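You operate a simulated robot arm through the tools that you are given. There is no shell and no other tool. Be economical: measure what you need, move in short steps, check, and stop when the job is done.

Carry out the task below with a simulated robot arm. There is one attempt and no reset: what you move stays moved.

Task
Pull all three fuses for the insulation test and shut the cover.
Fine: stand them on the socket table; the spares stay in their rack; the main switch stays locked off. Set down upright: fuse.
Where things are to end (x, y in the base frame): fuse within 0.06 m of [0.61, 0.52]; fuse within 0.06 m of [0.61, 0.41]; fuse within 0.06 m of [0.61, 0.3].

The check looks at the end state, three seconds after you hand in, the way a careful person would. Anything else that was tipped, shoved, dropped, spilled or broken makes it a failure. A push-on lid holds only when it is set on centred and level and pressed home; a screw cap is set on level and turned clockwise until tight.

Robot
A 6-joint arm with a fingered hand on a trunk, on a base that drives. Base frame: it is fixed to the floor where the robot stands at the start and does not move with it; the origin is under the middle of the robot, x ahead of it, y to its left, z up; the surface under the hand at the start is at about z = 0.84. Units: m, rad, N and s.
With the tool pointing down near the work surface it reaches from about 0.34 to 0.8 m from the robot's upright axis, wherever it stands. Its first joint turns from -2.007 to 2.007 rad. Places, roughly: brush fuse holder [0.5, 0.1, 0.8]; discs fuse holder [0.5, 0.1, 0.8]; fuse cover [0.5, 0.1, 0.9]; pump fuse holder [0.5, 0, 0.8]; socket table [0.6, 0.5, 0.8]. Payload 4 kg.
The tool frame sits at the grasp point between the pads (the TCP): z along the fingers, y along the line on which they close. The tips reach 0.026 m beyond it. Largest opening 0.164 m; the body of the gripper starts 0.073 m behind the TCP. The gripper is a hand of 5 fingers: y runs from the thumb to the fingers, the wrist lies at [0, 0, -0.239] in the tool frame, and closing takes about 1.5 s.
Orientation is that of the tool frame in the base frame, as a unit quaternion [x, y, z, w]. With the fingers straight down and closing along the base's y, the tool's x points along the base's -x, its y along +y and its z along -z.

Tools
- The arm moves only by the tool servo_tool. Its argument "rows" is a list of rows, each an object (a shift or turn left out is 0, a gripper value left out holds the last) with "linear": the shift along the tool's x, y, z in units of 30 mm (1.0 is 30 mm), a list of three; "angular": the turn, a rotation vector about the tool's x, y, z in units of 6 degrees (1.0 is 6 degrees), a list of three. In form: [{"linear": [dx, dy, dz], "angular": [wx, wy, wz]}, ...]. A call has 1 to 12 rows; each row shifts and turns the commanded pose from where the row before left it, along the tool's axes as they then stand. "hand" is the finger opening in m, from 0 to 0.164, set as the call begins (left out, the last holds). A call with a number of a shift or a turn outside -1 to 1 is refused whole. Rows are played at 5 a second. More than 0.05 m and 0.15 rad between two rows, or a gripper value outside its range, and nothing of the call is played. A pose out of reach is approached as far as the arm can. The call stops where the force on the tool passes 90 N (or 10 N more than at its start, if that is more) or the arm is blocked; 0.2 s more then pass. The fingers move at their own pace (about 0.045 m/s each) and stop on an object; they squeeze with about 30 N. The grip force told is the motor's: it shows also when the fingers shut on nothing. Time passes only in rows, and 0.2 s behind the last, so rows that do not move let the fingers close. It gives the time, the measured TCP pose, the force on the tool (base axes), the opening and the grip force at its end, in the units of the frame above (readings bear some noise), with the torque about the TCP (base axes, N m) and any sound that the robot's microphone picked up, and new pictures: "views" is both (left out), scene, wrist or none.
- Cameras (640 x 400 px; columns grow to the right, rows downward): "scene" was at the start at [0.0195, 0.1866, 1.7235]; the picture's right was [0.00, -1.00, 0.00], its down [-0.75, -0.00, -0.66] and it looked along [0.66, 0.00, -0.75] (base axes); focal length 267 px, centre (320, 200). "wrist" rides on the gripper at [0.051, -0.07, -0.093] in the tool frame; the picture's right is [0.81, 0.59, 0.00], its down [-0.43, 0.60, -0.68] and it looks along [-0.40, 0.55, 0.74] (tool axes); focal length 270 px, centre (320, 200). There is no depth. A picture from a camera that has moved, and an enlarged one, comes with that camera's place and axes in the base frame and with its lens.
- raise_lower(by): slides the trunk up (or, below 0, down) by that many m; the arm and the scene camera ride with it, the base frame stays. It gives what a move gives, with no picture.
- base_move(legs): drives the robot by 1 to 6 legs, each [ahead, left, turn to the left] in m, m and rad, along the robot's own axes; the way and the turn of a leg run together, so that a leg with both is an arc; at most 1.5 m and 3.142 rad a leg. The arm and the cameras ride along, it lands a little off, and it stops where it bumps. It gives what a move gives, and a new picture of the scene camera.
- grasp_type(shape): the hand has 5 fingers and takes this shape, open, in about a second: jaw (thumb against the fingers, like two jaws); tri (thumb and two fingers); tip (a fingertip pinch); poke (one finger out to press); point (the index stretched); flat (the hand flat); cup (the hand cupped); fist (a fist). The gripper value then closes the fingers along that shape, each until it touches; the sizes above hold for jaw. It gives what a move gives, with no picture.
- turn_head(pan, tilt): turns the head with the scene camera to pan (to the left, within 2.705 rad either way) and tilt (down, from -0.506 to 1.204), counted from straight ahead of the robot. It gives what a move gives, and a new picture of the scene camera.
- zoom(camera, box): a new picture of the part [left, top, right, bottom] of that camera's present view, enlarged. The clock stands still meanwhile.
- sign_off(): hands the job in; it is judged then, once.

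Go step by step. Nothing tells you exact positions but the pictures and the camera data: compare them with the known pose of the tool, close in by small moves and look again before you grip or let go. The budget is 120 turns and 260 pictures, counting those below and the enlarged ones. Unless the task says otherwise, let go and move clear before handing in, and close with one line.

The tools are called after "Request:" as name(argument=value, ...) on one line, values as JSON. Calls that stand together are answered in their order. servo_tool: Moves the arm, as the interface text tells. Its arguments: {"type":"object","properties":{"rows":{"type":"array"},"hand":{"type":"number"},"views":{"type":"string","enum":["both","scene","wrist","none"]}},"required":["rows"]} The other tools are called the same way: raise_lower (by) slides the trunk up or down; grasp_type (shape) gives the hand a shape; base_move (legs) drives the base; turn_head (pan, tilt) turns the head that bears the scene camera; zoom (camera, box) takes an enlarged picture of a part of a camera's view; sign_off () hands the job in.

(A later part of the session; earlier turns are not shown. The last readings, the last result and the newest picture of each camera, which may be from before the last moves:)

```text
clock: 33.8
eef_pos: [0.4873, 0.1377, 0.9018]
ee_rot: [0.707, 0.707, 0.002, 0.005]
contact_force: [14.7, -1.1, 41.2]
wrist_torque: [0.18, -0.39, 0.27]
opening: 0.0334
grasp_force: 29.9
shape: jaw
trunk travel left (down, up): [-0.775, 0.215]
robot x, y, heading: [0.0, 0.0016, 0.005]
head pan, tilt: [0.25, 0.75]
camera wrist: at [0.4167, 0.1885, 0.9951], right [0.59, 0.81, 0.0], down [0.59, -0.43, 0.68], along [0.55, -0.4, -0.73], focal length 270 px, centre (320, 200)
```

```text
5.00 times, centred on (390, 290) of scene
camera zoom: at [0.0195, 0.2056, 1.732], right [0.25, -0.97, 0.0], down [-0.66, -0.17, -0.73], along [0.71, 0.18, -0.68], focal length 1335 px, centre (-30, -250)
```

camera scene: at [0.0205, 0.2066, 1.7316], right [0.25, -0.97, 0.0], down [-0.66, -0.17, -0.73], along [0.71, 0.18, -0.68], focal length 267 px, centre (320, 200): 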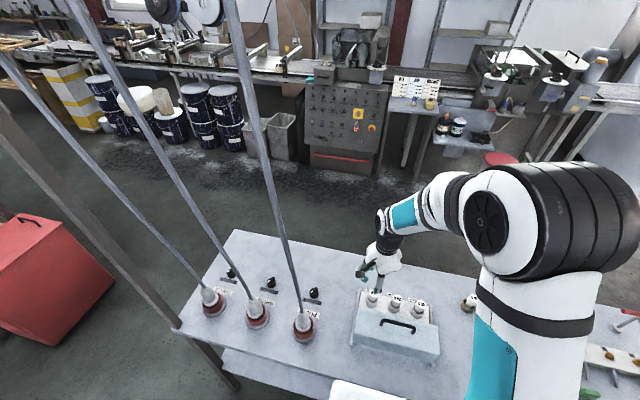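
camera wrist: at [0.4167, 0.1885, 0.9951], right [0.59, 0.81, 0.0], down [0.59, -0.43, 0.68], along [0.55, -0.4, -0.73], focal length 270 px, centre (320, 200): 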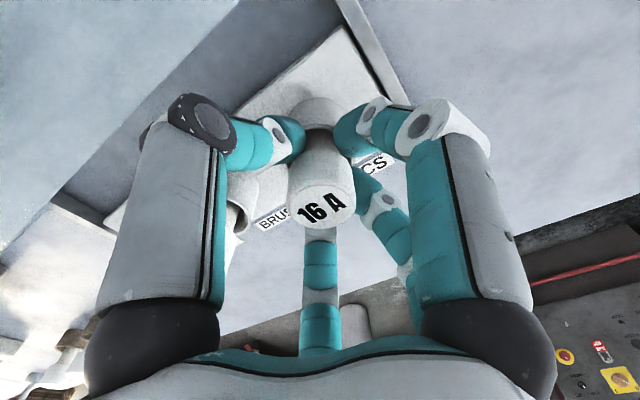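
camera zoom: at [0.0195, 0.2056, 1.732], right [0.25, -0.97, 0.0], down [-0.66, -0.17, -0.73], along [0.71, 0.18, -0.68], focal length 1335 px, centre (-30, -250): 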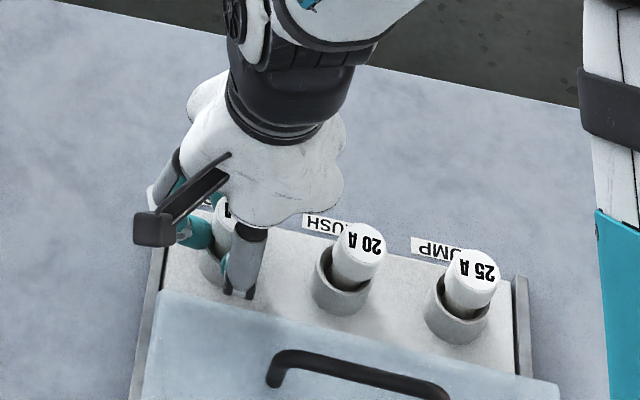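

It grips at 0.033 opening, with the fingertips pressing on the holder's rim. I'll pull straight up gently and check.

Request:
servo_tool(rows=[{"linear": [0, 0, -0.3]}, {"linear": [0, 0, -0.3]}, {"linear": [0, 0, -0.4]}, {"linear": [0, 0, -0.5]}, {"linear": [0, 0, -0.5]}, {}], views="wrist")

Request:
zoom(camera="scene", box=[340, 230, 440, 310])

```text
clock: 35.2
eef_pos: [0.4835, 0.1383, 0.9611]
ee_rot: [0.707, 0.707, -0.001, 0.004]
contact_force: [0.2, 0.7, -1.5]
wrist_torque: [0.01, 0.03, 0.03]
opening: 0.0294
grasp_force: 29.7
shape: jaw
trunk travel left (down, up): [-0.775, 0.215]
robot x, y, heading: [-0.0036, -0.0015, 0.004]
head pan, tilt: [0.25, 0.75]
camera wrist: at [0.4138, 0.1895, 1.0533], right [0.59, 0.81, -0.01], down [0.59, -0.43, 0.68], along [0.55, -0.4, -0.73], focal length 270 px, centre (320, 200)
```

wrist: 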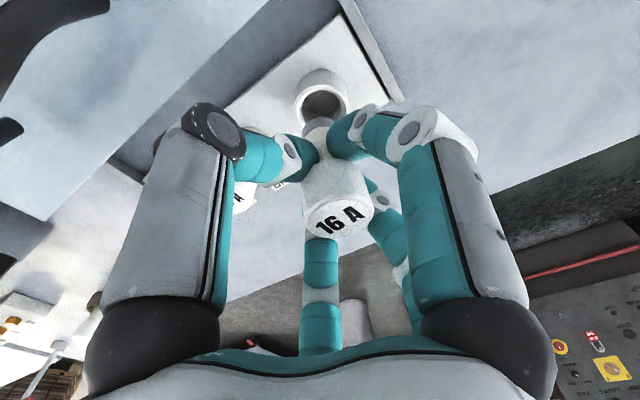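

```text
5.00 times, centred on (390, 270) of scene
camera zoom: at [0.021, 0.2068, 1.7316], right [0.25, -0.97, 0.0], down [-0.66, -0.17, -0.73], along [0.71, 0.18, -0.68], focal length 1335 px, centre (-30, -150)
```

zoom: 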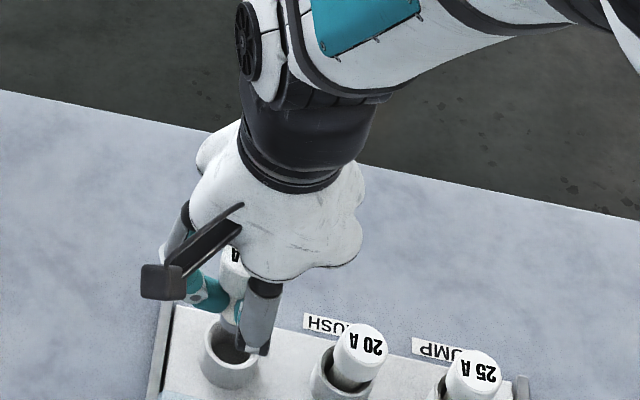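

The fuse is out of its holder. I'll raise it clear and look at its length and tilt.

Request:
servo_tool(rows=[{"linear": [0, 0, -1]}, {"linear": [0, 0, -1]}, {"linear": [0, 0, -1]}, {"linear": [0, 0, -1]}, {}], views="wrist")

Request:
zoom(camera="scene", box=[340, 190, 440, 270])

Request:
zoom(camera="wrist", box=[250, 100, 430, 260])

```text
clock: 36.4
eef_pos: [0.484, 0.1391, 1.0789]
ee_rot: [0.707, 0.707, -0.002, 0.004]
contact_force: [-0.4, -1.1, -0.7]
wrist_torque: [0.02, -0.01, 0.02]
opening: 0.0295
grasp_force: 30.0
shape: jaw
trunk travel left (down, up): [-0.775, 0.215]
robot x, y, heading: [0.0006, -0.0017, -0.002]
head pan, tilt: [0.25, 0.75]
camera wrist: at [0.4139, 0.1903, 1.1721], right [0.59, 0.81, 0.0], down [0.59, -0.43, 0.68], along [0.55, -0.4, -0.73], focal length 270 px, centre (320, 200)
```

wrist: 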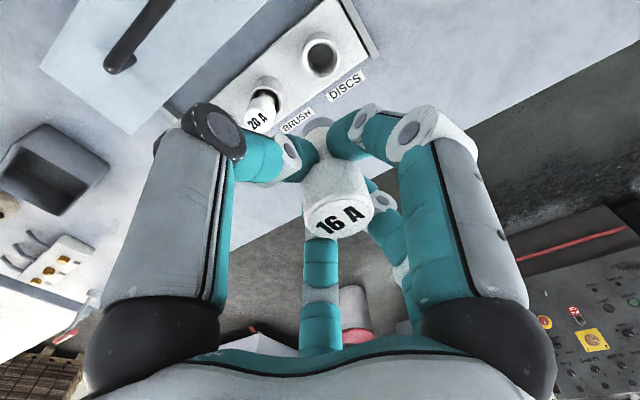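

```text
5.00 times, centred on (390, 230) of scene
camera zoom: at [0.0212, 0.2069, 1.7315], right [0.25, -0.97, 0.0], down [-0.66, -0.17, -0.73], along [0.71, 0.18, -0.68], focal length 1335 px, centre (-30, 50)
```

zoom: 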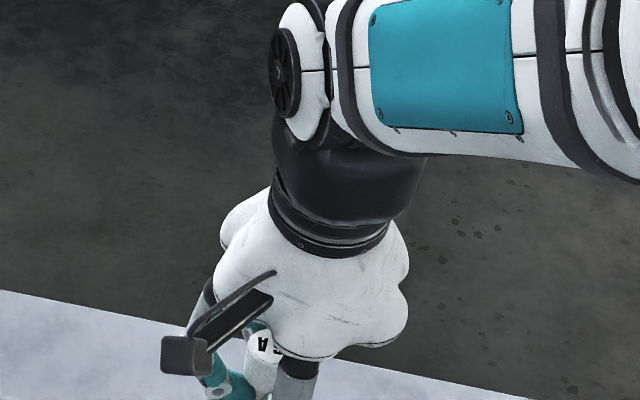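

```text
2.50 times, centred on (340, 180) of wrist
camera zoom: at [0.4139, 0.1903, 1.1721], right [0.59, 0.81, 0.0], down [0.59, -0.43, 0.68], along [0.55, -0.4, -0.73], focal length 676 px, centre (270, 250)
```

zoom: 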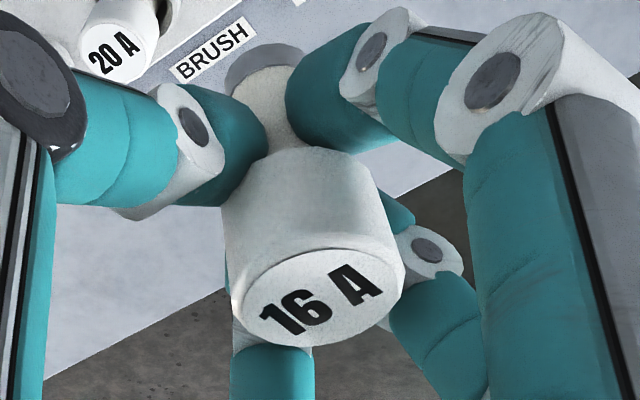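

The fuse is held by its cap with a slight tilt, and its lower end is about 0.07 below the TCP. I'll move out to x≈0.61 and then partway left, checking clearance to the pump cable.

Request:
servo_tool(rows=[{"linear": [0, 1, 0]}, {"linear": [0, 1, 0]}, {"linear": [0, 1, 0]}, {"linear": [0, 1, 0]}, {"linear": [0.6, 0.3, 0]}, {"linear": [1, 0, 0]}, {"linear": [1, 0, 0]}, {"linear": [1, 0, 0]}, {"linear": [1, 0, 0]}, {"linear": [1, 0, 0]}, {}])

Request:
zoom(camera="scene", box=[200, 130, 400, 290])

```text
clock: 38.8
eef_pos: [0.613, 0.3085, 1.0796]
ee_rot: [0.707, 0.707, -0.002, 0.002]
contact_force: [0.0, -0.4, -1.0]
wrist_torque: [0.01, -0.02, -0.04]
opening: 0.0294
grasp_force: 29.8
shape: jaw
trunk travel left (down, up): [-0.775, 0.215]
robot x, y, heading: [0.0006, 0.0012, -0.005]
head pan, tilt: [0.25, 0.75]
camera scene: at [0.0209, 0.2063, 1.7316], right [0.25, -0.97, 0.0], down [-0.66, -0.17, -0.73], along [0.71, 0.18, -0.68], focal length 267 px, centre (320, 200)
camera wrist: at [0.5436, 0.3609, 1.1725], right [0.59, 0.81, 0.0], down [0.59, -0.43, 0.68], along [0.55, -0.4, -0.73], focal length 270 px, centre (320, 200)
```

scene: 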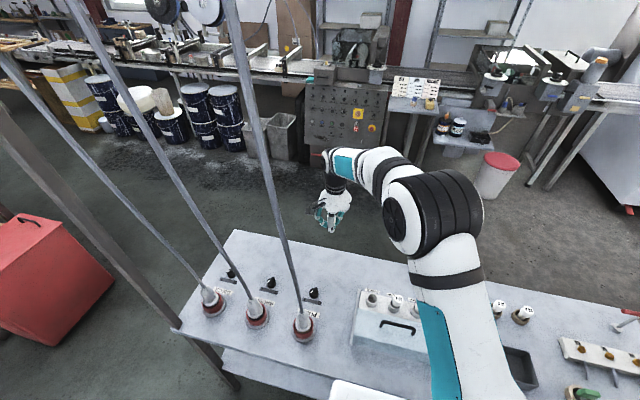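
wrist: 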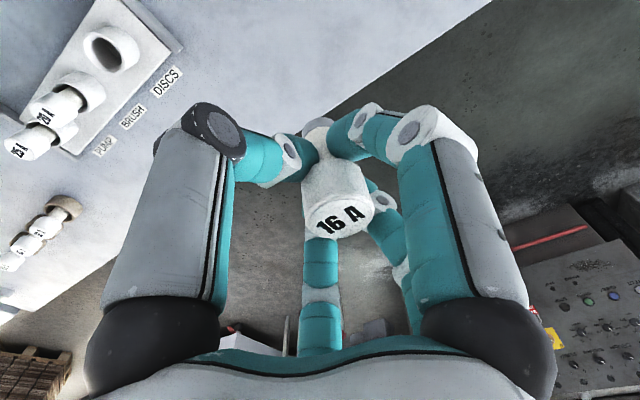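

```text
2.50 times, centred on (300, 210) of scene
camera zoom: at [0.0209, 0.2063, 1.7316], right [0.25, -0.97, 0.0], down [-0.66, -0.17, -0.73], along [0.71, 0.18, -0.68], focal length 667 px, centre (370, 175)
```

zoom: 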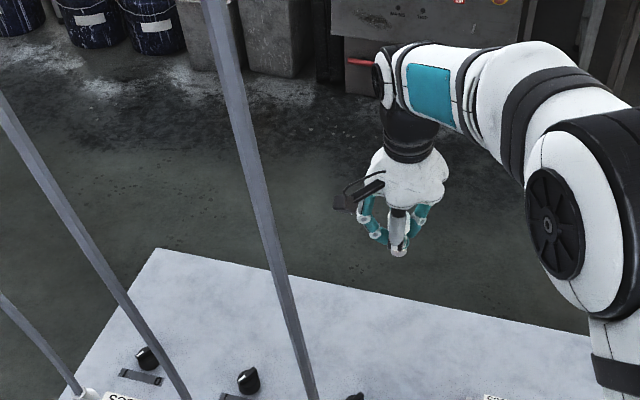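

The forearm stays to the right of the pump cable. I'll continue left by 0.09 m and check again.

Request:
servo_tool(rows=[{"linear": [1, 0, 0]}, {"linear": [1, 0, 0]}, {"linear": [1, 0, 0]}, {}], views="scene")

```text
clock: 39.8
eef_pos: [0.6133, 0.3959, 1.0819]
ee_rot: [0.707, 0.707, -0.001, 0.003]
contact_force: [0.5, -0.1, -1.0]
wrist_torque: [0.0, -0.03, -0.01]
opening: 0.0294
grasp_force: 30.2
shape: jaw
trunk travel left (down, up): [-0.775, 0.215]
robot x, y, heading: [-0.0009, -0.0033, 0.005]
head pan, tilt: [0.25, 0.75]
camera scene: at [0.0208, 0.2063, 1.7316], right [0.25, -0.97, 0.0], down [-0.66, -0.17, -0.73], along [0.71, 0.18, -0.68], focal length 267 px, centre (320, 200)
```

scene: 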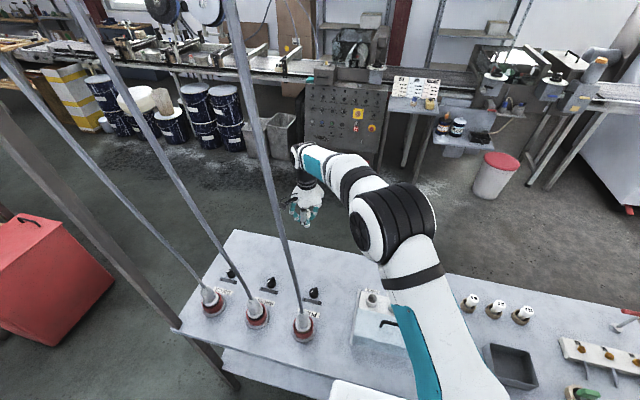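

There's good clearance. I'll move on to y≈0.50.

Request:
servo_tool(rows=[{"linear": [0.9, -0.1, 0]}, {"linear": [0.9, -0.1, 0]}, {"linear": [0.9, 0, 0]}, {"linear": [0.8, 0, 0]}, {}])

Request:
zoom(camera="scene", box=[210, 130, 370, 270])

```text
clock: 41.0
eef_pos: [0.6104, 0.5031, 1.0782]
ee_rot: [0.707, 0.708, -0.002, 0.003]
contact_force: [-0.3, 0.2, -1.0]
wrist_torque: [0.0, 0.01, -0.02]
opening: 0.0294
grasp_force: 30.3
shape: jaw
trunk travel left (down, up): [-0.775, 0.215]
robot x, y, heading: [0.0007, 0.0, -0.003]
head pan, tilt: [0.25, 0.75]
camera scene: at [0.0207, 0.2064, 1.7316], right [0.25, -0.97, 0.0], down [-0.66, -0.17, -0.73], along [0.71, 0.18, -0.68], focal length 267 px, centre (320, 200)
camera wrist: at [0.5395, 0.5546, 1.1709], right [0.59, 0.81, 0.0], down [0.59, -0.43, 0.68], along [0.55, -0.4, -0.73], focal length 270 px, centre (320, 200)
```

scene: 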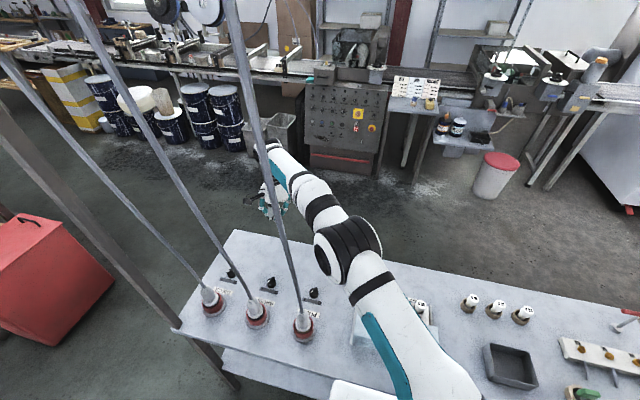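
wrist: 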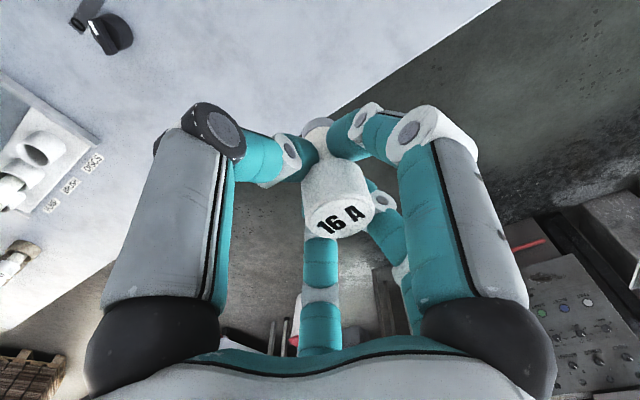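

```text
2.86 times, centred on (290, 200) of scene
camera zoom: at [0.0207, 0.2064, 1.7316], right [0.25, -0.97, 0.0], down [-0.66, -0.17, -0.73], along [0.71, 0.18, -0.68], focal length 763 px, centre (406, 200)
```

zoom: 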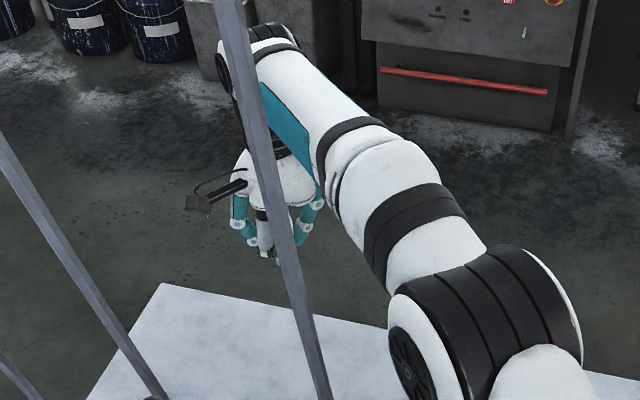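

I'm over the far-left place. I'll descend to z≈0.94, then counter-rotate about 6° so the fuse hangs upright.

Request:
servo_tool(rows=[{"linear": [0, 0, 0.9]}, {"linear": [0, 0, 0.9]}, {"linear": [0, 0, 0.9]}, {"linear": [0, 0, 0.9]}, {"linear": [0, 0, 0.9]}, {"angular": [-0.32, 0.45, 0]}, {"angular": [-0.32, 0.45, 0]}, {}])

Request:
zoom(camera="scene", box=[210, 170, 330, 290])

Request:
zoom(camera="wrist", box=[230, 60, 430, 260])

```text
clock: 42.8
eef_pos: [0.608, 0.5018, 0.9431]
ee_rot: [0.705, 0.707, 0.056, -0.006]
contact_force: [0.4, 0.0, -0.1]
wrist_torque: [-0.01, 0.01, 0.0]
opening: 0.0295
grasp_force: 29.8
shape: jaw
trunk travel left (down, up): [-0.775, 0.215]
robot x, y, heading: [0.0021, 0.0017, -0.0]
head pan, tilt: [0.25, 0.75]
camera scene: at [0.021, 0.2071, 1.7315], right [0.25, -0.97, 0.0], down [-0.66, -0.17, -0.73], along [0.71, 0.18, -0.68], focal length 267 px, centre (320, 200)
camera wrist: at [0.5321, 0.5445, 1.0364], right [0.58, 0.8, 0.11], down [0.55, -0.49, 0.68], along [0.6, -0.33, -0.73], focal length 270 px, centre (320, 200)
```

scene: 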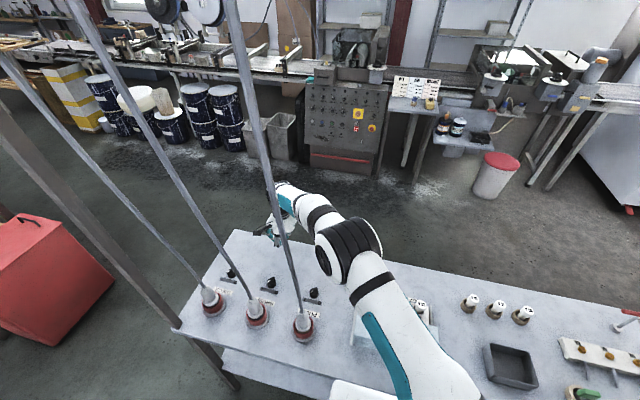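
wrist: 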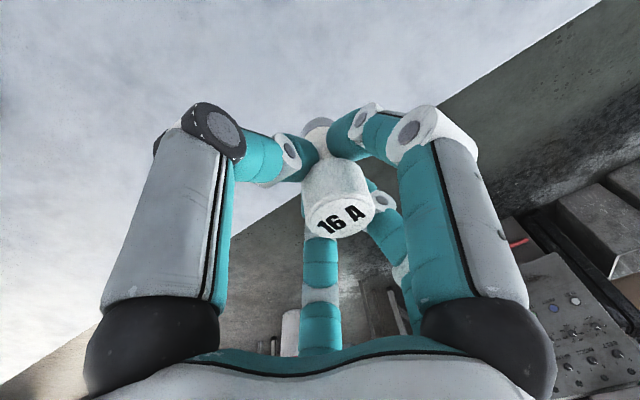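

```text
3.33 times, centred on (270, 230) of scene
camera zoom: at [0.021, 0.2071, 1.7315], right [0.25, -0.97, 0.0], down [-0.66, -0.17, -0.73], along [0.71, 0.18, -0.68], focal length 890 px, centre (487, 100)
```

zoom: 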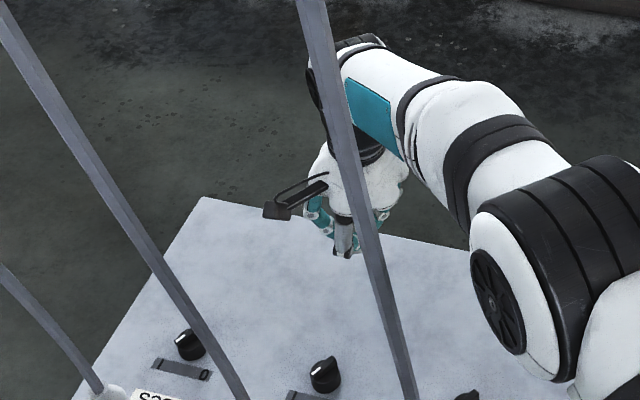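

```text
2.00 times, centred on (330, 160) of wrist
camera zoom: at [0.5321, 0.5445, 1.0364], right [0.58, 0.8, 0.11], down [0.55, -0.49, 0.68], along [0.6, -0.33, -0.73], focal length 541 px, centre (300, 280)
```

zoom: 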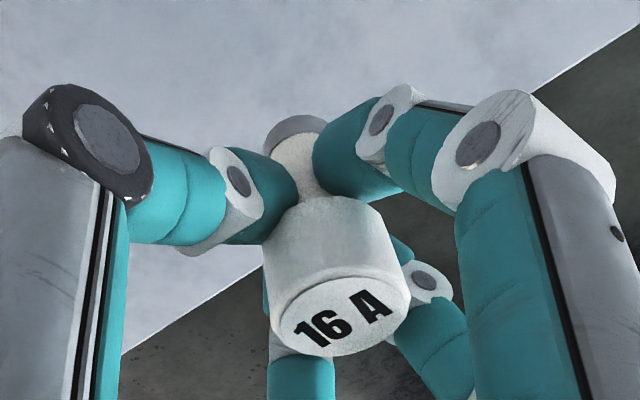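

The fuse is close to upright now. I'll lower in small steps until contact.

Request:
servo_tool(rows=[{"linear": [0, 0, 0.25]}, {"linear": [0, 0, 0.25]}, {"linear": [0, 0, 0.25]}, {}], views="none")

Request:
servo_tool(rows=[{"linear": [0, 0, 0.15]}, {}], views="wrist")

```text
clock: 43.8
eef_pos: [0.6098, 0.5042, 0.9216]
ee_rot: [0.706, 0.707, 0.055, -0.006]
contact_force: [-1.2, -0.5, -0.1]
wrist_torque: [-0.01, 0.02, -0.05]
opening: 0.0295
grasp_force: 29.4
shape: jaw
trunk travel left (down, up): [-0.775, 0.215]
robot x, y, heading: [-0.0031, -0.0009, -0.001]
head pan, tilt: [0.25, 0.75]
```

```text
clock: 44.4
eef_pos: [0.6105, 0.5047, 0.9157]
ee_rot: [0.706, 0.706, 0.056, -0.006]
contact_force: [-0.5, 0.4, -0.8]
wrist_torque: [0.01, -0.02, -0.01]
opening: 0.0294
grasp_force: 29.7
shape: jaw
trunk travel left (down, up): [-0.775, 0.215]
robot x, y, heading: [-0.0012, -0.0, 0.005]
head pan, tilt: [0.25, 0.75]
camera wrist: at [0.5337, 0.5471, 1.0093], right [0.58, 0.8, 0.11], down [0.55, -0.49, 0.68], along [0.6, -0.33, -0.73], focal length 270 px, centre (320, 200)
```

wrist: 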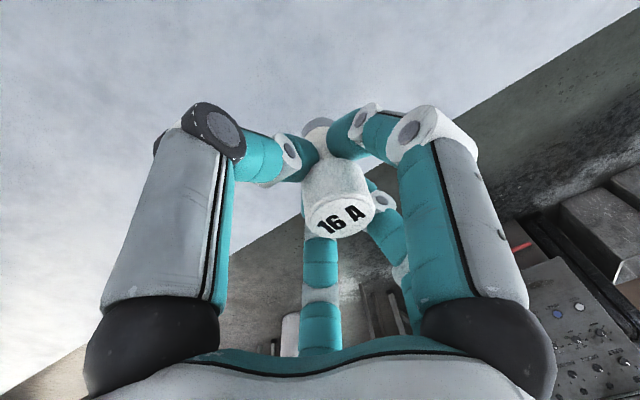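

Request:
servo_tool(rows=[{"linear": [0, 0, 0.15]}, {}], views="none")

Request:
servo_tool(rows=[{"linear": [0, 0, 0.15]}, {}], views="none")

Request:
zoom(camera="wrist", box=[230, 60, 430, 260])

```text
clock: 45.0
eef_pos: [0.6095, 0.5032, 0.9116]
ee_rot: [0.706, 0.706, 0.055, -0.006]
contact_force: [0.6, -0.2, -0.2]
wrist_torque: [0.0, 0.01, -0.02]
opening: 0.0294
grasp_force: 30.5
shape: jaw
trunk travel left (down, up): [-0.775, 0.215]
robot x, y, heading: [-0.0007, -0.0001, 0.001]
head pan, tilt: [0.25, 0.75]
```

```text
clock: 45.6
eef_pos: [0.609, 0.5045, 0.9062]
ee_rot: [0.705, 0.707, 0.055, -0.007]
contact_force: [-0.4, -0.4, -0.3]
wrist_torque: [-0.02, -0.06, 0.0]
opening: 0.0293
grasp_force: 30.1
shape: jaw
trunk travel left (down, up): [-0.775, 0.215]
robot x, y, heading: [-0.003, -0.0009, -0.002]
head pan, tilt: [0.25, 0.75]
```

```text
2.00 times, centred on (330, 160) of wrist
camera zoom: at [0.5334, 0.5474, 0.9991], right [0.58, 0.8, 0.11], down [0.55, -0.49, 0.68], along [0.6, -0.33, -0.73], focal length 541 px, centre (300, 280)
```

zoom: 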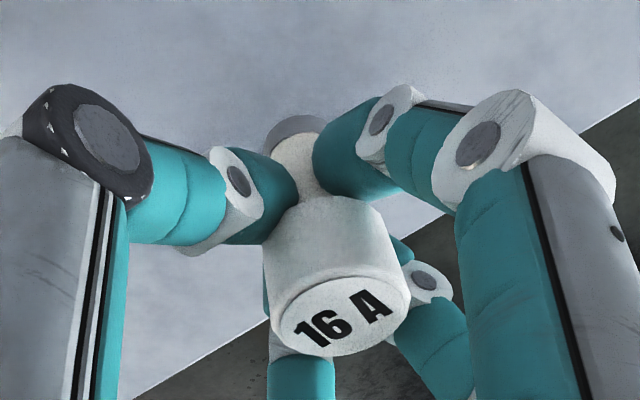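

No contact yet, but a shadow is closing in. I'll continue finely.

Request:
servo_tool(rows=[{"linear": [0, 0, 0.12]}, {}], views="none")

Request:
servo_tool(rows=[{"linear": [0, 0, 0.12]}, {}], views="none")

Request:
servo_tool(rows=[{"linear": [0, 0, 0.12]}, {}], views="wrist")

```text
clock: 46.2
eef_pos: [0.6102, 0.504, 0.9027]
ee_rot: [0.706, 0.706, 0.056, -0.006]
contact_force: [-0.4, 0.8, -1.0]
wrist_torque: [0.01, -0.02, 0.0]
opening: 0.0296
grasp_force: 30.0
shape: jaw
trunk travel left (down, up): [-0.775, 0.215]
robot x, y, heading: [0.0003, 0.0002, 0.001]
head pan, tilt: [0.25, 0.75]
```

```text
clock: 46.8
eef_pos: [0.6117, 0.5045, 0.8982]
ee_rot: [0.706, 0.706, 0.055, -0.006]
contact_force: [0.4, 1.2, 0.0]
wrist_torque: [-0.01, 0.01, -0.02]
opening: 0.0294
grasp_force: 30.2
shape: jaw
trunk travel left (down, up): [-0.775, 0.215]
robot x, y, heading: [-0.0013, -0.0005, -0.006]
head pan, tilt: [0.25, 0.75]
```

```text
clock: 47.4
eef_pos: [0.6108, 0.5058, 0.8947]
ee_rot: [0.706, 0.706, 0.056, -0.007]
contact_force: [0.5, -1.4, 0.0]
wrist_torque: [-0.02, 0.01, 0.03]
opening: 0.0293
grasp_force: 29.7
shape: jaw
trunk travel left (down, up): [-0.775, 0.215]
robot x, y, heading: [-0.0002, 0.0008, 0.002]
head pan, tilt: [0.25, 0.75]
camera wrist: at [0.535, 0.5483, 0.9876], right [0.58, 0.8, 0.11], down [0.55, -0.49, 0.68], along [0.6, -0.33, -0.73], focal length 270 px, centre (320, 200)
```

wrist: 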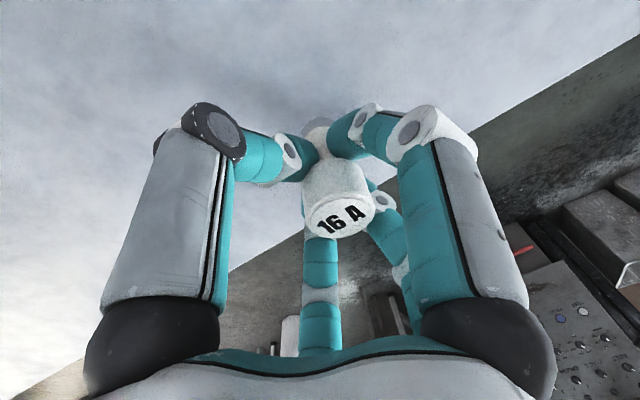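

Request:
servo_tool(rows=[{"linear": [0, 0, 0.12]}, {}], views="none")

Request:
servo_tool(rows=[{"linear": [0, 0, 0.12]}, {}], views="none")

Request:
zoom(camera="wrist", box=[230, 60, 430, 260])

Request:
zoom(camera="scene", box=[230, 190, 310, 260])

```text
clock: 48.0
eef_pos: [0.6107, 0.5046, 0.8921]
ee_rot: [0.706, 0.706, 0.056, -0.005]
contact_force: [-0.2, 0.3, 0.1]
wrist_torque: [-0.03, 0.03, 0.01]
opening: 0.0293
grasp_force: 30.2
shape: jaw
trunk travel left (down, up): [-0.775, 0.215]
robot x, y, heading: [0.0004, -0.0008, 0.001]
head pan, tilt: [0.25, 0.75]
```

```text
clock: 48.6
eef_pos: [0.6119, 0.5063, 0.8873]
ee_rot: [0.707, 0.705, 0.055, -0.007]
contact_force: [0.2, 0.4, -0.3]
wrist_torque: [-0.02, 0.03, -0.03]
opening: 0.0293
grasp_force: 30.4
shape: jaw
trunk travel left (down, up): [-0.775, 0.215]
robot x, y, heading: [-0.0005, -0.0026, -0.004]
head pan, tilt: [0.25, 0.75]
```

```text
2.00 times, centred on (330, 160) of wrist
camera zoom: at [0.5347, 0.5488, 0.9808], right [0.58, 0.8, 0.11], down [0.55, -0.49, 0.68], along [0.6, -0.33, -0.73], focal length 541 px, centre (300, 280)
```

zoom: 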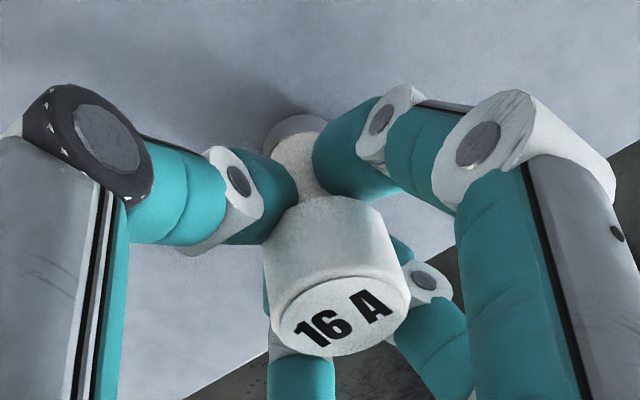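

```text
5.71 times, centred on (270, 225) of scene
camera zoom: at [0.0209, 0.207, 1.7316], right [0.25, -0.97, 0.0], down [-0.66, -0.17, -0.73], along [0.71, 0.18, -0.68], focal length 1526 px, centre (606, 57)
```

zoom: 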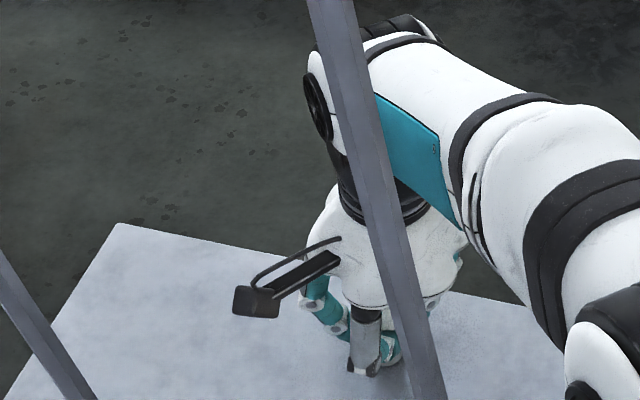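

Request:
servo_tool(rows=[{"linear": [0, 0, 0.12]}, {}], views="none")

Request:
servo_tool(rows=[{"linear": [0, 0, 0.12]}, {}], views="none")

Request:
servo_tool(rows=[{"linear": [0, 0, 0.12]}, {}], views="wrist")

```text
clock: 49.2
eef_pos: [0.6117, 0.5064, 0.8868]
ee_rot: [0.706, 0.706, 0.057, -0.006]
contact_force: [-1.8, -2.2, 16.1]
wrist_torque: [0.02, 0.0, -0.01]
opening: 0.0298
grasp_force: 29.7
shape: jaw
trunk travel left (down, up): [-0.775, 0.215]
robot x, y, heading: [0.0001, 0.0015, 0.001]
head pan, tilt: [0.25, 0.75]
```

```text
clock: 49.8
eef_pos: [0.6107, 0.5065, 0.8872]
ee_rot: [0.706, 0.705, 0.059, -0.006]
contact_force: [-5.1, -2.6, 33.3]
wrist_torque: [0.12, 0.05, 0.08]
opening: 0.0311
grasp_force: 30.1
shape: jaw
trunk travel left (down, up): [-0.775, 0.215]
robot x, y, heading: [-0.0013, 0.0018, 0.001]
head pan, tilt: [0.25, 0.75]
```

```text
clock: 50.4
eef_pos: [0.612, 0.5053, 0.8847]
ee_rot: [0.705, 0.706, 0.061, -0.006]
contact_force: [-8.9, -3.1, 43.0]
wrist_torque: [0.16, 0.19, 0.13]
opening: 0.0315
grasp_force: 30.6
shape: jaw
trunk travel left (down, up): [-0.775, 0.215]
robot x, y, heading: [0.0008, 0.0013, -0.004]
head pan, tilt: [0.25, 0.75]
camera wrist: at [0.5344, 0.5486, 0.9778], right [0.58, 0.8, 0.12], down [0.54, -0.5, 0.68], along [0.6, -0.33, -0.73], focal length 270 px, centre (320, 200)
```

wrist: 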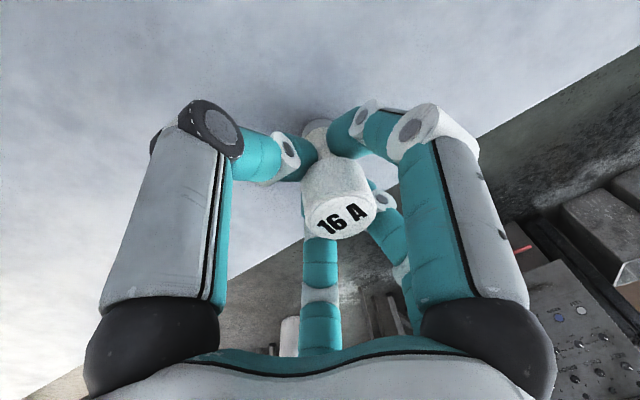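

Contact was at z≈0.887. I'll relieve the press, then open the hand a little.

Request:
servo_tool(rows=[{"linear": [0, 0, -0.22]}, {}], views="none")

Request:
servo_tool(hand=0.045, rows=[{}, {}, {}, {}], views="wrist")

```text
clock: 51.0
eef_pos: [0.6107, 0.5048, 0.8854]
ee_rot: [0.706, 0.706, 0.056, -0.006]
contact_force: [-2.7, 4.1, 22.3]
wrist_torque: [0.25, -0.01, 0.05]
opening: 0.0318
grasp_force: 29.6
shape: jaw
trunk travel left (down, up): [-0.775, 0.215]
robot x, y, heading: [-0.0004, 0.0008, -0.001]
head pan, tilt: [0.25, 0.75]
```

```text
clock: 52.0
eef_pos: [0.6116, 0.5052, 0.8844]
ee_rot: [0.706, 0.706, 0.054, -0.007]
contact_force: [1.4, 0.3, -0.1]
wrist_torque: [-0.01, -0.04, 0.04]
opening: 0.0447
grasp_force: 0.1
shape: jaw
trunk travel left (down, up): [-0.775, 0.215]
robot x, y, heading: [-0.0011, -0.002, -0.004]
head pan, tilt: [0.25, 0.75]
camera wrist: at [0.5356, 0.5487, 0.977], right [0.58, 0.8, 0.11], down [0.55, -0.49, 0.68], along [0.6, -0.33, -0.73], focal length 270 px, centre (320, 200)
```

wrist: 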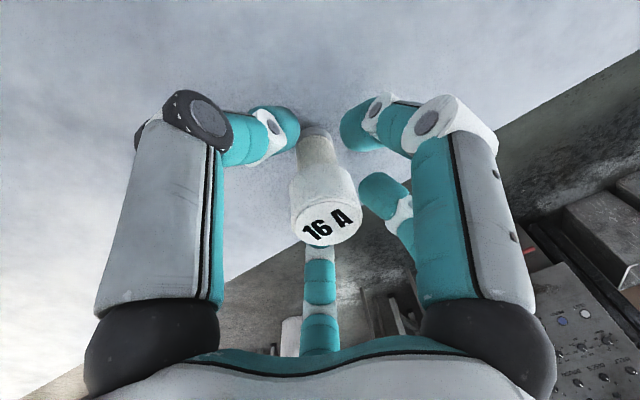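

The fuse stands free. I'll open a little more and rise.

Request:
servo_tool(hand=0.065, rows=[{}, {}, {"linear": [0.05, 0.05, -0.5]}, {"linear": [0.08, 0.07, -1]}, {"linear": [0.08, 0.07, -1]}, {"linear": [0, 0, -1]}, {"linear": [0, 0, -1]}, {"angular": [0.32, -0.45, 0]}, {"angular": [0.32, -0.45, 0]}, {"linear": [0, 0, -1]}, {}])

Request:
zoom(camera="scene", box=[210, 170, 330, 290])

```text
clock: 54.4
eef_pos: [0.6086, 0.5022, 1.0496]
ee_rot: [0.707, 0.707, -0.002, 0.004]
contact_force: [-0.2, -0.3, 0.6]
wrist_torque: [0.01, 0.02, 0.0]
opening: 0.0647
grasp_force: 0.1
shape: jaw
trunk travel left (down, up): [-0.775, 0.215]
robot x, y, heading: [0.0022, -0.0011, -0.002]
head pan, tilt: [0.25, 0.75]
camera scene: at [0.0212, 0.2073, 1.7315], right [0.25, -0.97, 0.0], down [-0.66, -0.17, -0.73], along [0.71, 0.18, -0.68], focal length 267 px, centre (320, 200)
camera wrist: at [0.5398, 0.5531, 1.1432], right [0.59, 0.81, -0.01], down [0.59, -0.43, 0.68], along [0.55, -0.4, -0.73], focal length 270 px, centre (320, 200)
```

scene: 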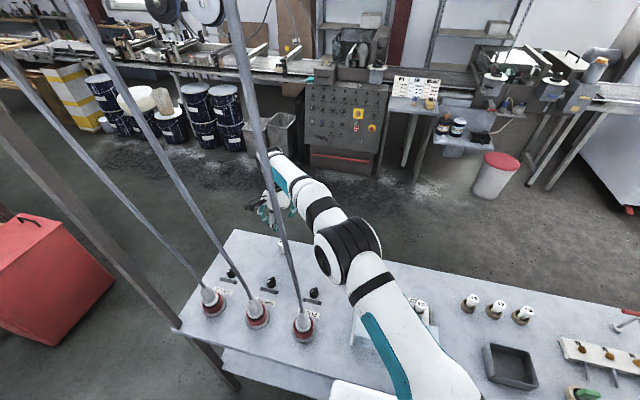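
wrist: 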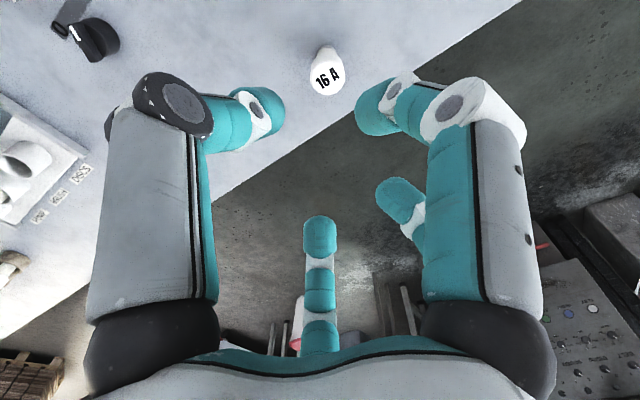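

```text
3.33 times, centred on (270, 230) of scene
camera zoom: at [0.0212, 0.2073, 1.7315], right [0.25, -0.97, 0.0], down [-0.66, -0.17, -0.73], along [0.71, 0.18, -0.68], focal length 890 px, centre (487, 100)
```

zoom: 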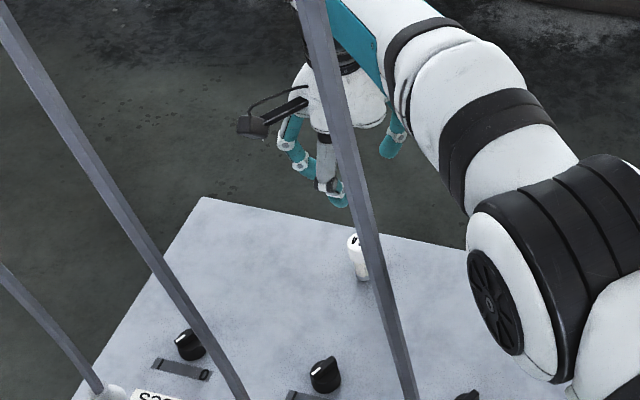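

The 16 A fuse stands upright at about (0.606, 0.511). I'll go back to the 20 A fuse at about (0.487, 0.062).

Request:
servo_tool(rows=[{"linear": [-1, 0, 0]}, {"linear": [-1, 0, 0]}, {"linear": [-1, 0, 0]}, {"linear": [-1, 0, 0]}, {"linear": [-1, 0, 0]}, {"linear": [-1, 0, 0]}, {"linear": [-1, 0, 0]}, {"linear": [-1, 0, 0]}, {"linear": [-1, 0, 0]}, {"linear": [-1, 0, 0]}], views="none")

Request:
servo_tool(hand=0.06, rows=[{"linear": [-1, -0.9, 0]}, {"linear": [-1, -0.9, 0]}, {"linear": [-1, -0.9, 0]}, {"linear": [-1, -0.9, 0]}, {"linear": [-0.65, -0.45, 0]}, {"linear": [0, 0, 0.8]}, {}])

Request:
zoom(camera="wrist", box=[230, 40, 410, 200])

```text
clock: 56.6
eef_pos: [0.6068, 0.1999, 1.0549]
ee_rot: [0.707, 0.707, -0.002, 0.003]
contact_force: [0.3, -0.6, 0.0]
wrist_torque: [-0.02, -0.03, 0.02]
opening: 0.0644
grasp_force: 0.0
shape: jaw
trunk travel left (down, up): [-0.775, 0.215]
robot x, y, heading: [0.0005, -0.0026, 0.001]
head pan, tilt: [0.25, 0.75]
```

```text
clock: 58.2
eef_pos: [0.4875, 0.0603, 1.0282]
ee_rot: [0.707, 0.707, -0.002, 0.004]
contact_force: [-0.2, -0.3, 0.4]
wrist_torque: [-0.02, -0.02, -0.01]
opening: 0.0605
grasp_force: 0.0
shape: jaw
trunk travel left (down, up): [-0.775, 0.215]
robot x, y, heading: [0.0026, 0.002, -0.004]
head pan, tilt: [0.25, 0.75]
camera scene: at [0.0201, 0.2066, 1.7316], right [0.25, -0.97, 0.0], down [-0.66, -0.17, -0.73], along [0.71, 0.18, -0.68], focal length 267 px, centre (320, 200)
camera wrist: at [0.4179, 0.1116, 1.1225], right [0.59, 0.81, 0.0], down [0.59, -0.43, 0.68], along [0.55, -0.4, -0.73], focal length 270 px, centre (320, 200)
```

scene: 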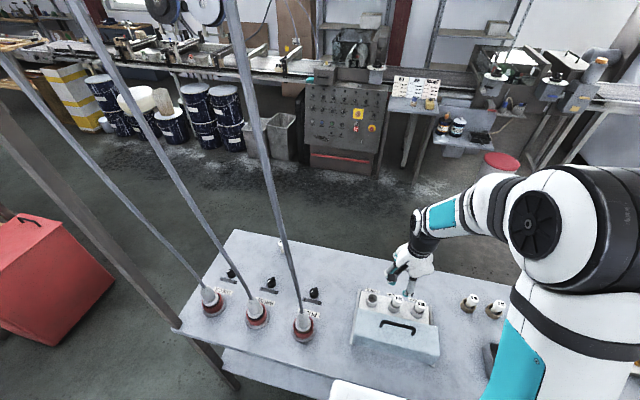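
wrist: 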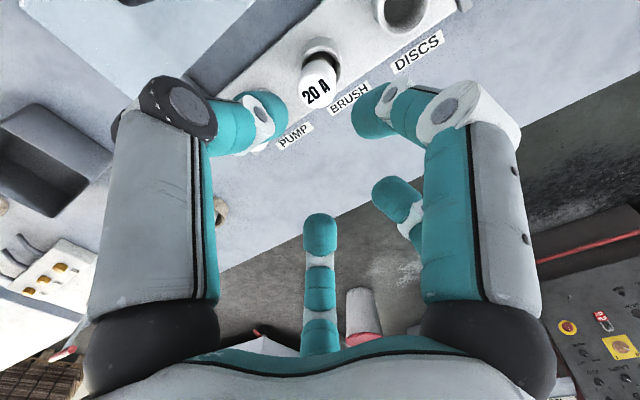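

```text
2.50 times, centred on (320, 120) of wrist
camera zoom: at [0.4179, 0.1116, 1.1225], right [0.59, 0.81, 0.0], down [0.59, -0.43, 0.68], along [0.55, -0.4, -0.73], focal length 676 px, centre (320, 400)
```

zoom: 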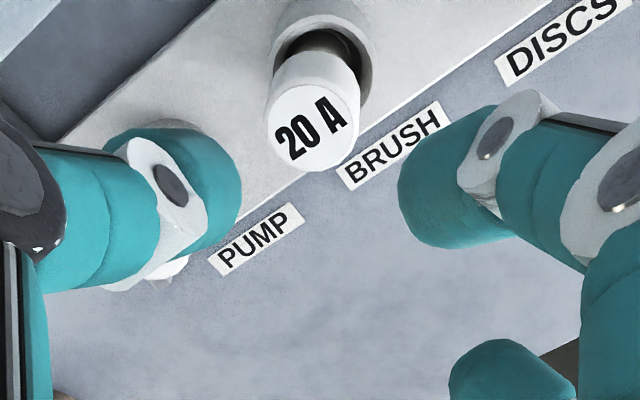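

It's aligned on the 20 A fuse. I'll descend and close as before.

Request:
servo_tool(rows=[{"linear": [-0.03, 0, 0.8]}, {"linear": [0, 0, 0.8]}, {"linear": [0, 0, 0.8]}, {"linear": [0, 0, 0.8]}, {"linear": [0, 0, 0.5]}, {"linear": [0, 0, 0.35]}, {}], views="wrist")

Request:
zoom(camera="scene", box=[350, 250, 450, 330])

```text
clock: 59.8
eef_pos: [0.4867, 0.0611, 0.9087]
ee_rot: [0.707, 0.707, -0.001, 0.002]
contact_force: [-0.5, 0.4, 0.6]
wrist_torque: [-0.02, -0.01, 0.02]
opening: 0.0603
grasp_force: 0.1
shape: jaw
trunk travel left (down, up): [-0.775, 0.215]
robot x, y, heading: [0.003, 0.0017, -0.001]
head pan, tilt: [0.25, 0.75]
camera wrist: at [0.4173, 0.1127, 1.0019], right [0.59, 0.81, 0.0], down [0.59, -0.43, 0.68], along [0.55, -0.4, -0.73], focal length 270 px, centre (320, 200)
```

wrist: 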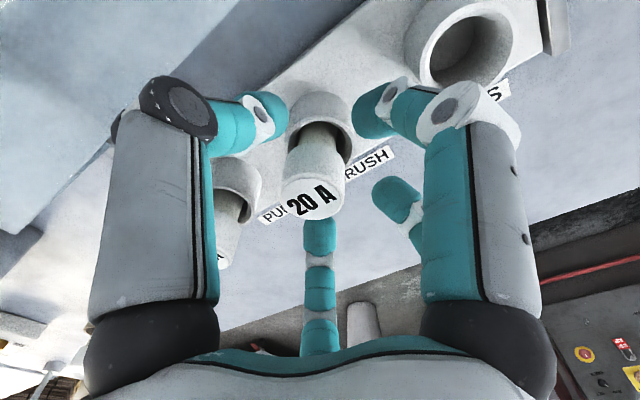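

```text
5.00 times, centred on (400, 290) of scene
camera zoom: at [0.0207, 0.2068, 1.7316], right [0.25, -0.97, 0.0], down [-0.66, -0.17, -0.73], along [0.71, 0.18, -0.68], focal length 1335 px, centre (-80, -250)
```

zoom: 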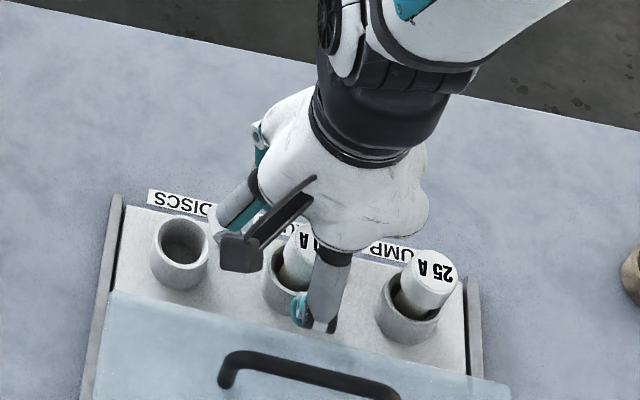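

There's no contact and the fit is good. I'll close here and lift.

Request:
servo_tool(hand=0.0, rows=[{}, {}, {}, {}, {}, {}, {}, {}], views="none")

Request:
servo_tool(rows=[{"linear": [0, 0, -0.3]}, {"linear": [0, 0, -0.3]}, {"linear": [0, 0, -0.4]}, {"linear": [0, 0, -0.5]}, {"linear": [0, 0, -1]}, {"linear": [0, 0, -1]}, {"linear": [0, 0, -1]}, {"linear": [0, 0, -1]}, {}], views="wrist")

Request:
zoom(camera="wrist", box=[230, 60, 430, 260])

Request:
zoom(camera="scene", box=[340, 210, 460, 330])

```text
clock: 61.6
eef_pos: [0.4875, 0.0617, 0.9078]
ee_rot: [0.707, 0.708, -0.003, 0.003]
contact_force: [-2.0, 6.9, -2.3]
wrist_torque: [0.28, 0.08, -0.05]
opening: 0.0268
grasp_force: 29.9
shape: jaw
trunk travel left (down, up): [-0.775, 0.215]
robot x, y, heading: [0.0, -0.0025, 0.002]
head pan, tilt: [0.25, 0.75]
```

```text
clock: 63.6
eef_pos: [0.487, 0.0619, 1.0729]
ee_rot: [0.707, 0.707, -0.002, 0.004]
contact_force: [0.2, -1.3, -0.4]
wrist_torque: [0.0, 0.04, -0.04]
opening: 0.0268
grasp_force: 30.1
shape: jaw
trunk travel left (down, up): [-0.775, 0.215]
robot x, y, heading: [-0.0002, -0.0036, -0.001]
head pan, tilt: [0.25, 0.75]
camera wrist: at [0.4171, 0.113, 1.1669], right [0.59, 0.81, -0.01], down [0.59, -0.43, 0.68], along [0.55, -0.4, -0.73], focal length 270 px, centre (320, 200)
```

wrist: 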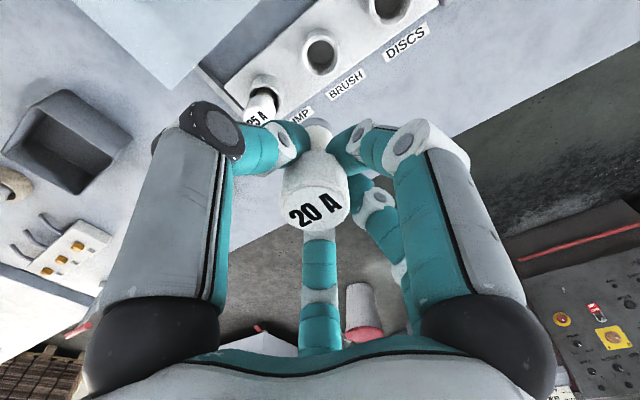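

```text
2.00 times, centred on (330, 160) of wrist
camera zoom: at [0.4171, 0.113, 1.1669], right [0.59, 0.81, -0.01], down [0.59, -0.43, 0.68], along [0.55, -0.4, -0.73], focal length 541 px, centre (300, 280)
```

zoom: 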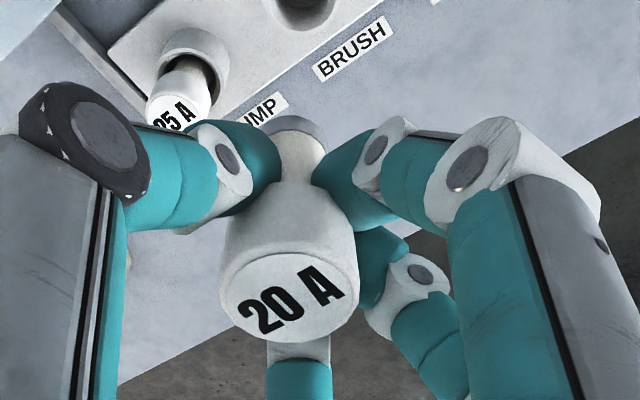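

```text
3.33 times, centred on (400, 270) of scene
camera zoom: at [0.0213, 0.2068, 1.7316], right [0.25, -0.97, 0.0], down [-0.66, -0.17, -0.73], along [0.71, 0.18, -0.68], focal length 890 px, centre (53, -33)
```

zoom: 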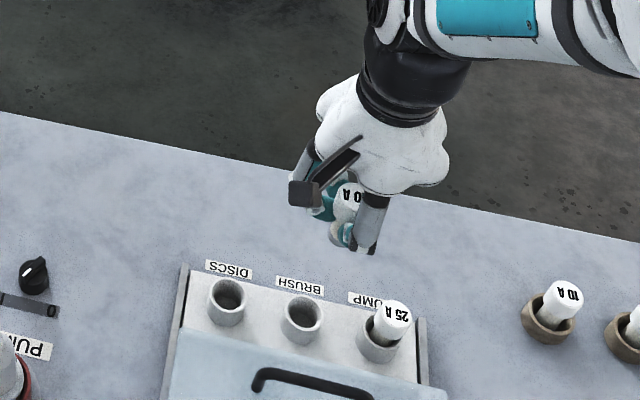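

The 20 A fuse came out upright. I'll carry it to (0.61, 0.405).

Request:
servo_tool(rows=[{"linear": [0, 1, 0]}, {"linear": [0, 1, 0]}, {"linear": [0, 1, 0]}, {"linear": [0.5, 1, 0]}, {"linear": [1, 0.1, 0]}, {"linear": [1, 0, 0]}, {"linear": [1, 0, 0]}, {"linear": [1, 0, 0]}, {"linear": [1, 0, 0]}, {"linear": [1, 0, 0]}, {}], views="none")

Request:
servo_tool(rows=[{"linear": [1, 0, 0]}, {"linear": [1, 0, 0]}, {"linear": [1, 0, 0]}, {"linear": [1, 0, 0]}, {"linear": [0.9, 0, 0]}, {"linear": [0, 0, 1]}, {"linear": [0, 0, 1]}, {"linear": [0, 0, 1]}, {"linear": [0, 0, 1]}, {"linear": [0, 0, 0.6]}, {}])

```text
clock: 66.0
eef_pos: [0.6103, 0.2538, 1.0707]
ee_rot: [0.707, 0.708, -0.002, 0.003]
contact_force: [0.2, 0.6, 0.3]
wrist_torque: [0.01, 0.02, -0.02]
opening: 0.0269
grasp_force: 30.2
shape: jaw
trunk travel left (down, up): [-0.775, 0.215]
robot x, y, heading: [-0.0008, 0.0005, 0.002]
head pan, tilt: [0.25, 0.75]
```

```text
clock: 68.4
eef_pos: [0.6082, 0.4008, 0.931]
ee_rot: [0.707, 0.707, -0.002, 0.004]
contact_force: [-0.2, 0.9, -0.2]
wrist_torque: [0.05, 0.01, -0.03]
opening: 0.0267
grasp_force: 30.0
shape: jaw
trunk travel left (down, up): [-0.775, 0.215]
robot x, y, heading: [-0.0035, 0.0019, 0.001]
head pan, tilt: [0.25, 0.75]
camera scene: at [0.0208, 0.2069, 1.7316], right [0.25, -0.97, 0.0], down [-0.66, -0.17, -0.73], along [0.71, 0.18, -0.68], focal length 267 px, centre (320, 200)
camera wrist: at [0.5379, 0.4519, 1.0244], right [0.59, 0.81, 0.0], down [0.59, -0.43, 0.68], along [0.55, -0.4, -0.73], focal length 270 px, centre (320, 200)
```

scene: 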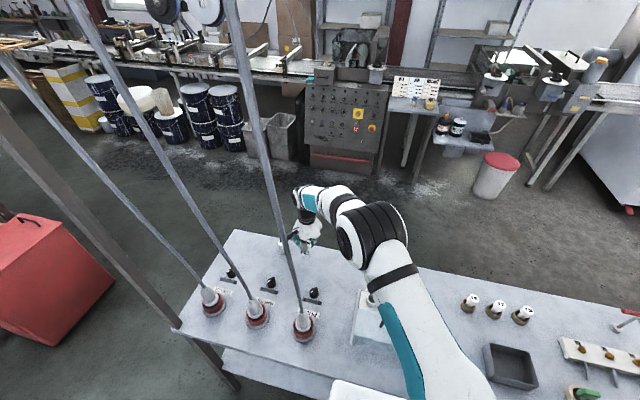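
wrist: 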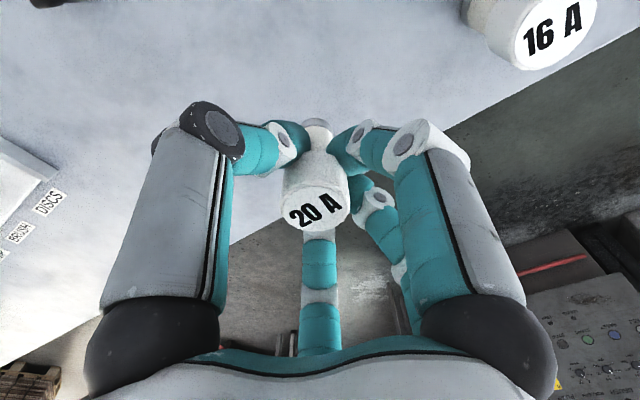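

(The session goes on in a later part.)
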